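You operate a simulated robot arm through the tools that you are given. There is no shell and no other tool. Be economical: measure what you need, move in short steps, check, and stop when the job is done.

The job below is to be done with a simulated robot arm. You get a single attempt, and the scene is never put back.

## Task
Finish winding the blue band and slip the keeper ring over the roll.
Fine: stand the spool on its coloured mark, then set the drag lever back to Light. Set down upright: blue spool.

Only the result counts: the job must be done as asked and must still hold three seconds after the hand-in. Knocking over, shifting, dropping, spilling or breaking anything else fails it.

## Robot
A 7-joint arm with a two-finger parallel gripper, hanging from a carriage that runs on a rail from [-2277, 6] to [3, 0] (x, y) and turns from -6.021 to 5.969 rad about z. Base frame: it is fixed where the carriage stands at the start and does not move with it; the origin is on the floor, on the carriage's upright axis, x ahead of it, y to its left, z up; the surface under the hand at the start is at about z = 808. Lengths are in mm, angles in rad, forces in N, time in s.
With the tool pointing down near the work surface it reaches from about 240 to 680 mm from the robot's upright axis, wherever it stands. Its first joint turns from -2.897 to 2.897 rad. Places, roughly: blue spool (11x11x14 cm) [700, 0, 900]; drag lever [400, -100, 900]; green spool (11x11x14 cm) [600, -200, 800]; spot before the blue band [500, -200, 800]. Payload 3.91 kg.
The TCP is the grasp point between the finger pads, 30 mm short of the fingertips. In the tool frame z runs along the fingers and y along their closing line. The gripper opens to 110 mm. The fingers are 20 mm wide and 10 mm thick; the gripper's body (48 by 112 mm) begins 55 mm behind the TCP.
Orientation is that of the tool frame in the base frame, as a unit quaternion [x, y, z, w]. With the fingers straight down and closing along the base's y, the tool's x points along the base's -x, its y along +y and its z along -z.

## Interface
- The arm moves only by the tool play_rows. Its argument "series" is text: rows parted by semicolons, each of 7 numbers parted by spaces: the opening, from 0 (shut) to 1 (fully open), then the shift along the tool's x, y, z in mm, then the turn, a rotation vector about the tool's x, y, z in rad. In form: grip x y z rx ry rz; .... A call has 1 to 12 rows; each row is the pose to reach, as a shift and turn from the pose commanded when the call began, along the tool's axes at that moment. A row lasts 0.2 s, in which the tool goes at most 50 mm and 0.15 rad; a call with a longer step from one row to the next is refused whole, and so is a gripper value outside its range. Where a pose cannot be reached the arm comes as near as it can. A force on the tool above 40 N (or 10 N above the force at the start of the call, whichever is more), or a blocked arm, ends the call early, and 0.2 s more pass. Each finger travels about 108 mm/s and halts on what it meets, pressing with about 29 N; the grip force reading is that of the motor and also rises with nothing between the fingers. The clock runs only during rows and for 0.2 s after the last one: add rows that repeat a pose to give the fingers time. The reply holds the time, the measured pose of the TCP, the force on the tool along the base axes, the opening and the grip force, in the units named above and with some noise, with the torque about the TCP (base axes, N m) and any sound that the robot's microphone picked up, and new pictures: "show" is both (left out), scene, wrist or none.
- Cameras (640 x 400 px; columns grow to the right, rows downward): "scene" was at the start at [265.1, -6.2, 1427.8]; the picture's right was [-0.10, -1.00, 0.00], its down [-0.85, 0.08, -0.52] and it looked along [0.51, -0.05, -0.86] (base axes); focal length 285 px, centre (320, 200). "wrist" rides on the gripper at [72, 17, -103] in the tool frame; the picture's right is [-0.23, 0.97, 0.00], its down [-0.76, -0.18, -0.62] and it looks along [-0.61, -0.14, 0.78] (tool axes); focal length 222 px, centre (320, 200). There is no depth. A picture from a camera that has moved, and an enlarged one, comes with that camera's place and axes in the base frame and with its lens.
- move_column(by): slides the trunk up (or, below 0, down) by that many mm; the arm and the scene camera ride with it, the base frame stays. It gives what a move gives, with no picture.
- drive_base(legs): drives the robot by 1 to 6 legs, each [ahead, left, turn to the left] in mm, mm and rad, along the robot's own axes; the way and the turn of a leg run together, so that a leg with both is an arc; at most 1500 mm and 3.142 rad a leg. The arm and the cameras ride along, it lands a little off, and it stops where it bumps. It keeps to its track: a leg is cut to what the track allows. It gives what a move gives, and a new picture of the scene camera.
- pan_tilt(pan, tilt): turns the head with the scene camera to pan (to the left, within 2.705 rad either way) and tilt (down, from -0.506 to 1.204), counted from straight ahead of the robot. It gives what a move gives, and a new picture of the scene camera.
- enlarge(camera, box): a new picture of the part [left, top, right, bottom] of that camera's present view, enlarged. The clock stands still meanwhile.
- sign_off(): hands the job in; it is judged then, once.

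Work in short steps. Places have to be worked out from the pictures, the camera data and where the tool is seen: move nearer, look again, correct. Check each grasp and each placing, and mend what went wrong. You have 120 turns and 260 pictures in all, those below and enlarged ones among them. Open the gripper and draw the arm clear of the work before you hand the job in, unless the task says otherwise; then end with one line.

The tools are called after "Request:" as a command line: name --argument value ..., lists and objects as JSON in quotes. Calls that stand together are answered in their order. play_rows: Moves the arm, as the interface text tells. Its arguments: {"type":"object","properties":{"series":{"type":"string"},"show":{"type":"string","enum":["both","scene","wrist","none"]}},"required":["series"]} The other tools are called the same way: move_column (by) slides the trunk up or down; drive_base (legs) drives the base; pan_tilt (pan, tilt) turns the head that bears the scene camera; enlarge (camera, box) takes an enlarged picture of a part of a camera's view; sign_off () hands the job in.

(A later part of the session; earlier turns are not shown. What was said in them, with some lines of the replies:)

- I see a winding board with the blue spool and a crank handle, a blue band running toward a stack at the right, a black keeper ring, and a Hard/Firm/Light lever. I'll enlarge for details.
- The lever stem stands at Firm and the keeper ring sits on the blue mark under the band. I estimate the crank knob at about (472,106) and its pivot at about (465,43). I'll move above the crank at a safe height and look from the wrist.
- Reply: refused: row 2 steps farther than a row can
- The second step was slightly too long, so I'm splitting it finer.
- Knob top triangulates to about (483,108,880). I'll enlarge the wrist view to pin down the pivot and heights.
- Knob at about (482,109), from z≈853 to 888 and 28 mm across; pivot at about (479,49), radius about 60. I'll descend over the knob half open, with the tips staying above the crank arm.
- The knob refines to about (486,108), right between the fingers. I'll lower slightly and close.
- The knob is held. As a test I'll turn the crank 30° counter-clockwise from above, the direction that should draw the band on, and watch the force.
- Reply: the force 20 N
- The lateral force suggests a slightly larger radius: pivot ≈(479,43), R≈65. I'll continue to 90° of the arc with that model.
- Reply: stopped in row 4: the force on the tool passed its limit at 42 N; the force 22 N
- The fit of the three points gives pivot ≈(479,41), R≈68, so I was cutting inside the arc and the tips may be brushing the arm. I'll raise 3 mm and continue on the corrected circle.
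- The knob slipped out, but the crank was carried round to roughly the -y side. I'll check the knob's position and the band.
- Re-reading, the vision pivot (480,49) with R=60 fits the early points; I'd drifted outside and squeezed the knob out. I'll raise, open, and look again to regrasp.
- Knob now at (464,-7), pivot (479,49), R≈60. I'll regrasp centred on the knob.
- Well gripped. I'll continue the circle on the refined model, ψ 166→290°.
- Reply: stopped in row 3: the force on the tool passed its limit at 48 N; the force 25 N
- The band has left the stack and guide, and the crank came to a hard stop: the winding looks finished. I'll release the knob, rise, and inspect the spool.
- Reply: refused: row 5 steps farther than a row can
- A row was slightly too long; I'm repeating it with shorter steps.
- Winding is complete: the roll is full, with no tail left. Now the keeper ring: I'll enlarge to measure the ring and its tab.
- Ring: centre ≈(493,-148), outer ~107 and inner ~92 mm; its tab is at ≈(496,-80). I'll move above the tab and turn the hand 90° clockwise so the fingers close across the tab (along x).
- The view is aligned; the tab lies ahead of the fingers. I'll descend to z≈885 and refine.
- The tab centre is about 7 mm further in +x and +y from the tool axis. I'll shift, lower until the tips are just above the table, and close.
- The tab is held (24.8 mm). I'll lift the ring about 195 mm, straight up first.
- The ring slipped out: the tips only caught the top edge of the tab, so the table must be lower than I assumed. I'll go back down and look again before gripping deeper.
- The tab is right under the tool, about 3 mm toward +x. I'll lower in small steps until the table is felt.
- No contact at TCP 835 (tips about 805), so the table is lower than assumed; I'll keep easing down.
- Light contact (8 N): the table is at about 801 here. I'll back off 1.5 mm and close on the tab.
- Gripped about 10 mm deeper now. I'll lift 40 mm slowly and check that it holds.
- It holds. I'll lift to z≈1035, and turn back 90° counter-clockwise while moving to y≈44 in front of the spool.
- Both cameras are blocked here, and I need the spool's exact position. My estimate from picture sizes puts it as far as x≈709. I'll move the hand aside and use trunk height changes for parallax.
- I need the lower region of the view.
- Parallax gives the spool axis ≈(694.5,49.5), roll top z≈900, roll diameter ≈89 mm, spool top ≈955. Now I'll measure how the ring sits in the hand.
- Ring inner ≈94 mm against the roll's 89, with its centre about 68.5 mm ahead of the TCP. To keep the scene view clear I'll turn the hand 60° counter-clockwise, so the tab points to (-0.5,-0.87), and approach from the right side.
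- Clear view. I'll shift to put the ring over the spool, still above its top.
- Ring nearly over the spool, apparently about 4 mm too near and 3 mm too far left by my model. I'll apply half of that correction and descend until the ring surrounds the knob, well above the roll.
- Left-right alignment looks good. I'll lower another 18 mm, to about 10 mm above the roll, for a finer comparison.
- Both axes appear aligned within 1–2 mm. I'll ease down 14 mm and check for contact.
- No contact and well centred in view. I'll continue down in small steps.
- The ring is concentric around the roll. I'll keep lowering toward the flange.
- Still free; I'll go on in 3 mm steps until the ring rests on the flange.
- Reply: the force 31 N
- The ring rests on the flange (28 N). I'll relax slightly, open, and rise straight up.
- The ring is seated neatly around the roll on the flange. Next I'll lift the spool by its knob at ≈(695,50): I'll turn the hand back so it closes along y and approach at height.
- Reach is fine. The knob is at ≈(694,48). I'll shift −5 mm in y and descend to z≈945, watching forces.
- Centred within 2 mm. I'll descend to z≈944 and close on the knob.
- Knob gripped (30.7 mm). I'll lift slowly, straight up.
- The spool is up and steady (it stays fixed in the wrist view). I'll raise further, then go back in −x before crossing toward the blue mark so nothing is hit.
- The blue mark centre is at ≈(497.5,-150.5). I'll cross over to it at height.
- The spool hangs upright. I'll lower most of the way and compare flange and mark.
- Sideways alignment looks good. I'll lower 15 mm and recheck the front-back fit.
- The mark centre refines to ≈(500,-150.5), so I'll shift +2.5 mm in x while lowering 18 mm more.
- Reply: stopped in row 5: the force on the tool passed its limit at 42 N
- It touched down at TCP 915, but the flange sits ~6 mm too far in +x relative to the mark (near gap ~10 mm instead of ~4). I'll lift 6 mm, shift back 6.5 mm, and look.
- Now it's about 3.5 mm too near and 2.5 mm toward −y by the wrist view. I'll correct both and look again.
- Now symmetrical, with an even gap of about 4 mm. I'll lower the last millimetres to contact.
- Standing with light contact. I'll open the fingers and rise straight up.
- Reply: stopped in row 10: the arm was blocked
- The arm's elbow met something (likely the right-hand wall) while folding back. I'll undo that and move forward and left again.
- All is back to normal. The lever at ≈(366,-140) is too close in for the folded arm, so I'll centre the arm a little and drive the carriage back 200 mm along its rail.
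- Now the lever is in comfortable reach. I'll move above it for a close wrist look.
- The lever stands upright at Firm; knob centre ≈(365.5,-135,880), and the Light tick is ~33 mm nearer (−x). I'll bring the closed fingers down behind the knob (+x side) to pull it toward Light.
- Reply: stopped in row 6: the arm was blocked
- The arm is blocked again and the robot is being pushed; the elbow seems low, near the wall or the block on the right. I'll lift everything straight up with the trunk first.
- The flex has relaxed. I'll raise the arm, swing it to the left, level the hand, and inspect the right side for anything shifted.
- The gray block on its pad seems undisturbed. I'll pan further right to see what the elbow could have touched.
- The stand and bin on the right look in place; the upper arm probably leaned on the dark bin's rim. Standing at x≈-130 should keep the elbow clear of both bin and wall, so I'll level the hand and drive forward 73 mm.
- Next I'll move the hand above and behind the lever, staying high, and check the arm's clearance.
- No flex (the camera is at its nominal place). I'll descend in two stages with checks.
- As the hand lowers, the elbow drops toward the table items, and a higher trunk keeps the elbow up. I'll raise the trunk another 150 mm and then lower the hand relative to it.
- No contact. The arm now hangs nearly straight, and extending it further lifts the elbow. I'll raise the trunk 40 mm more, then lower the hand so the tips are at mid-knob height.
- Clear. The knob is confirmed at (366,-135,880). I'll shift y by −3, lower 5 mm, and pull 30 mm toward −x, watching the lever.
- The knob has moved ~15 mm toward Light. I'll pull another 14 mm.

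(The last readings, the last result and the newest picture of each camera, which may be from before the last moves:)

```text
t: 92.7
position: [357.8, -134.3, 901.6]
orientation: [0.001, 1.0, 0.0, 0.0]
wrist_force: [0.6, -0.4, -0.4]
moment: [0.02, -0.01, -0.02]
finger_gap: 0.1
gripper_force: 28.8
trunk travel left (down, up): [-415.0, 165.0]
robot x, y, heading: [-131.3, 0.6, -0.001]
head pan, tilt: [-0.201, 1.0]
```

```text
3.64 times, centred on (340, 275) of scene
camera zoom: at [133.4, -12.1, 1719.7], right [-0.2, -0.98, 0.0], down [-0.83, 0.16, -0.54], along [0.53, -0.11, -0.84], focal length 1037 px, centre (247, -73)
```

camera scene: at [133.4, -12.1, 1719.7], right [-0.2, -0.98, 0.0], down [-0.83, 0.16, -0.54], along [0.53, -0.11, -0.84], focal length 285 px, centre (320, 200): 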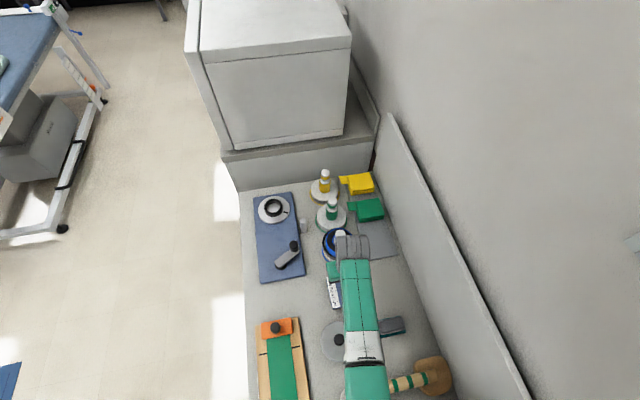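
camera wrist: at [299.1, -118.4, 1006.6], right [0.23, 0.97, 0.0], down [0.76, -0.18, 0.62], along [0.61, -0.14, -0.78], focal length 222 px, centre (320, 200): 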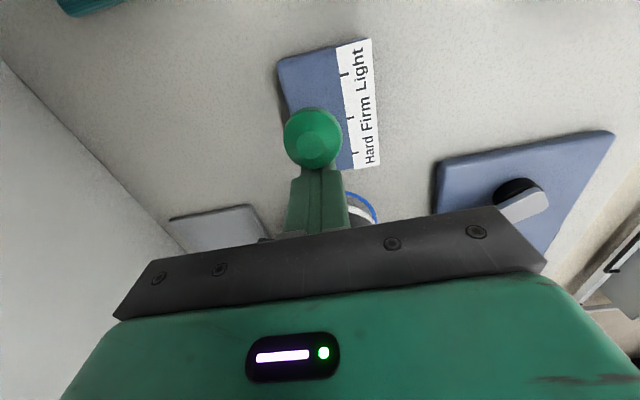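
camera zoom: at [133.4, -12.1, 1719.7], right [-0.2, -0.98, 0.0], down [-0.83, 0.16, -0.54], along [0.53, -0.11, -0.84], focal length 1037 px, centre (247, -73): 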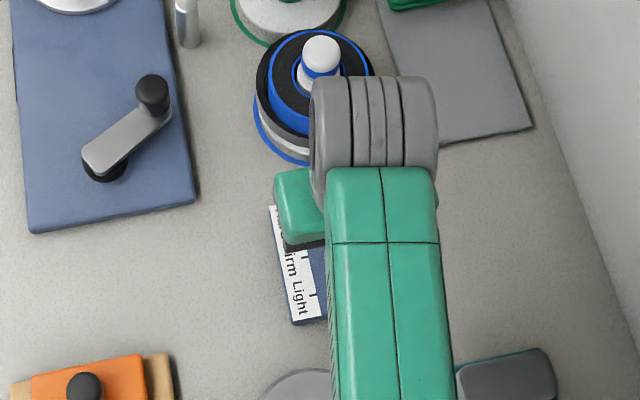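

The knob is at x≈334.6 and the Light tick at x≈335, so they line up. I'll back off, lift, and inspect the lever.

Request:
play_rows --series "0 -10 0 0 0 0 0; 0 -20 0 0 0 0 0; 0 -22 0 -30 0 0 0; 0 -22 0 -65 0 0 0; 0 -22 0 -100 0 0 0; 0 -22 0 -130 0 0 0; 0 -22 0 -130 0 0 0" --show "wrist"

Request:
enlarge --camera "wrist" --box '[250, 0, 410, 125]'

Request:
enlarge --camera "scene" --box '[300, 220, 380, 330]'

```text
t: 94.3
position: [381.0, -134.3, 1031.7]
orientation: [0.001, 1.0, -0.001, 0.0]
wrist_force: [-0.3, -0.1, 0.4]
moment: [0.01, 0.03, 0.02]
finger_gap: 0.0
gripper_force: 29.2
trunk travel left (down, up): [-415.0, 165.0]
robot x, y, heading: [-131.4, 0.4, 0.001]
head pan, tilt: [-0.201, 1.0]
camera wrist: at [309.2, -116.3, 1136.5], right [0.23, 0.97, 0.0], down [0.76, -0.18, 0.62], along [0.61, -0.14, -0.78], focal length 222 px, centre (320, 200)
```

wrist: 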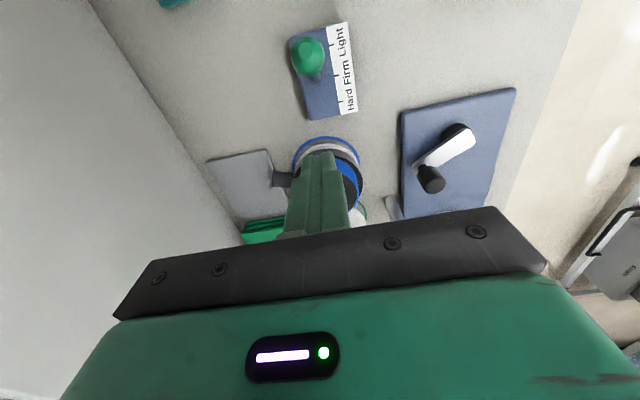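

```text
3.20 times, centred on (330, 62) of wrist
camera zoom: at [309.2, -116.3, 1136.5], right [0.23, 0.97, 0.0], down [0.76, -0.18, 0.62], along [0.61, -0.14, -0.78], focal length 711 px, centre (288, 640)
```

zoom: 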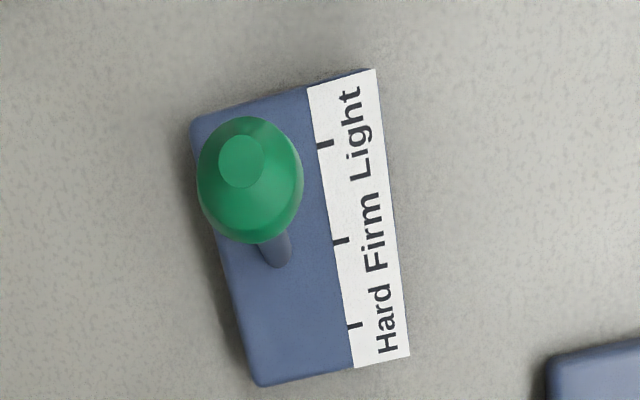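

```text
3.64 times, centred on (340, 275) of scene
camera zoom: at [133.4, -12.1, 1719.7], right [-0.2, -0.98, 0.0], down [-0.83, 0.16, -0.54], along [0.53, -0.11, -0.84], focal length 1037 px, centre (247, -73)
```

zoom: 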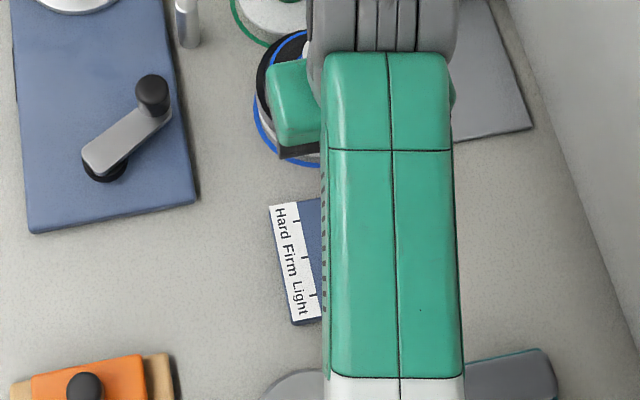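

The lever tilts about its base, and its knob stays over the Light tick (334 vs 334). I'll open the gripper, swing the arm clear to the left, and check the spool on its mark.

Request:
play_rows --series "0.2 -10 0 -40 0 0 0; 0.5 -20 30 -60 0 0 0; 0.5 -30 65 -60 0 0 0; 0.5 -40 100 -60 0 0 0; 0.5 -50 135 -60 0 0 0; 0.5 -60 170 -60 0 0 0; 0.5 -70 205 -60 0 0 0; 0.5 -80 240 -60 0 0 0; 0.5 -80 240 -60 0 0 0"

Request:
enlarge --camera "scene" --box '[290, 150, 420, 330]'

```text
t: 96.3
position: [460.6, 106.5, 1095.4]
orientation: [0.0, 1.0, -0.001, 0.0]
wrist_force: [0.0, 0.3, -0.2]
moment: [-0.02, 0.0, -0.01]
finger_gap: 55.0
gripper_force: 0.0
trunk travel left (down, up): [-415.0, 165.0]
robot x, y, heading: [-134.0, 5.6, 0.001]
head pan, tilt: [-0.201, 1.0]
camera scene: at [133.4, -12.0, 1719.7], right [-0.2, -0.98, 0.0], down [-0.83, 0.16, -0.54], along [0.53, -0.11, -0.84], focal length 285 px, centre (320, 200)
camera wrist: at [389.4, 123.4, 1199.3], right [0.23, 0.97, 0.0], down [0.76, -0.18, 0.62], along [0.61, -0.14, -0.78], focal length 222 px, centre (320, 200)
```

scene: 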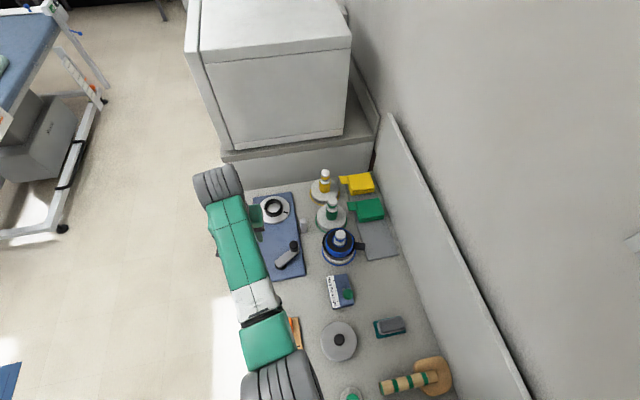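
wrist: 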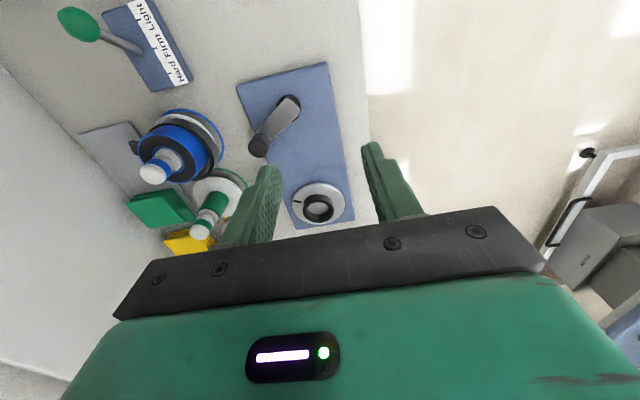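

```text
2.22 times, centred on (355, 240) of scene
camera zoom: at [133.4, -12.0, 1719.7], right [-0.2, -0.98, 0.0], down [-0.83, 0.16, -0.54], along [0.53, -0.11, -0.84], focal length 634 px, centre (242, 111)
```

zoom: 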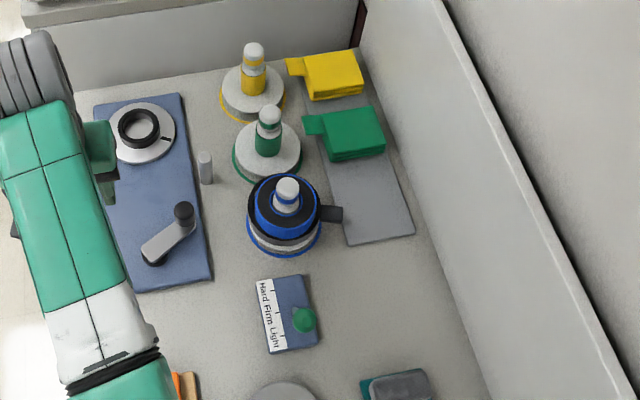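

Everything stands. One last close-up of the spool, mark and lever.

Request:
enlarge --camera "scene" --box '[305, 190, 385, 240]'

Request:
enlarge --camera "scene" --box '[305, 220, 385, 270]'

Request:
enlarge --camera "scene" --box '[310, 265, 374, 315]'

```text
8.00 times, centred on (345, 215) of scene
camera zoom: at [133.4, -12.0, 1719.7], right [-0.2, -0.98, 0.0], down [-0.83, 0.16, -0.54], along [0.53, -0.11, -0.84], focal length 2282 px, centre (120, 80)
```

zoom: 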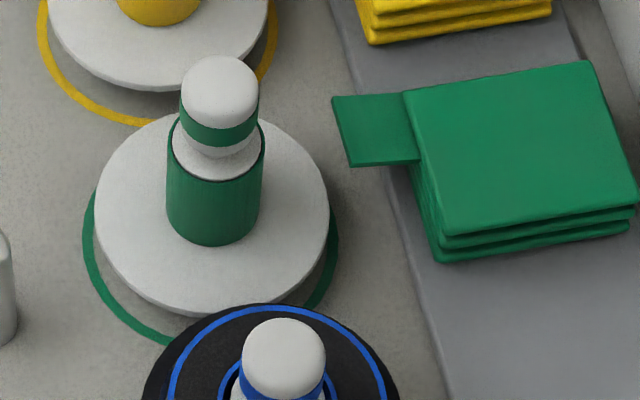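

```text
8.00 times, centred on (345, 245) of scene
camera zoom: at [133.4, -12.0, 1719.7], right [-0.2, -0.98, 0.0], down [-0.83, 0.16, -0.54], along [0.53, -0.11, -0.84], focal length 2282 px, centre (120, -160)
```

zoom: 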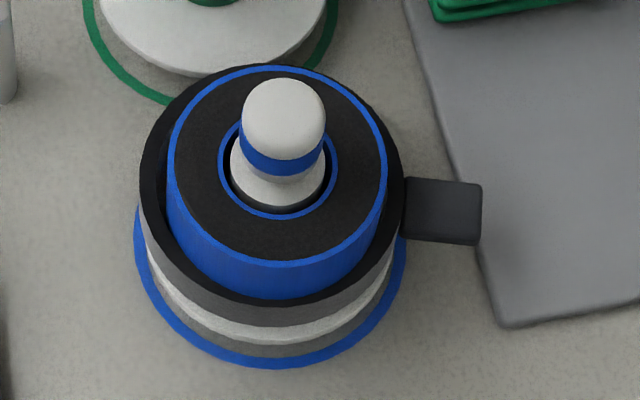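

```text
8.00 times, centred on (342, 290) of scene
camera zoom: at [133.4, -12.0, 1719.7], right [-0.2, -0.98, 0.0], down [-0.83, 0.16, -0.54], along [0.53, -0.11, -0.84], focal length 2282 px, centre (144, -520)
```

zoom: 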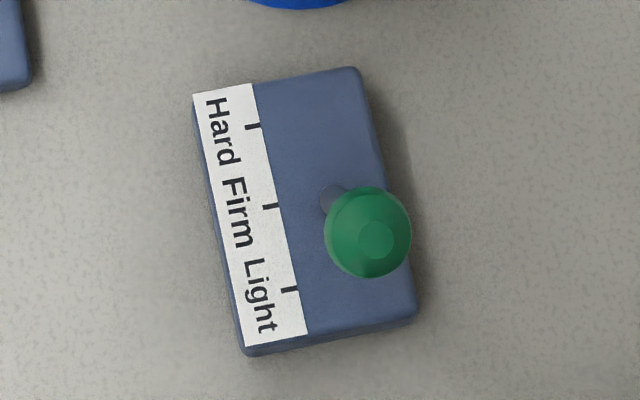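

The spool is upright and concentric on the blue mark with the ring around the roll. The lever is at Light, the gripper is open, and the arm is clear, so I'm handing in.

Request:
sign_off

```text
The job is handed in.
```

I finished the job and handed it in: the blue band is fully wound, the keeper ring is over the roll, the blue spool stands upright on its blue mark, and the drag lever is at Light. The arm was blocked twice near the right side while I worked on the lever; I saw nothing shifted or knocked over.
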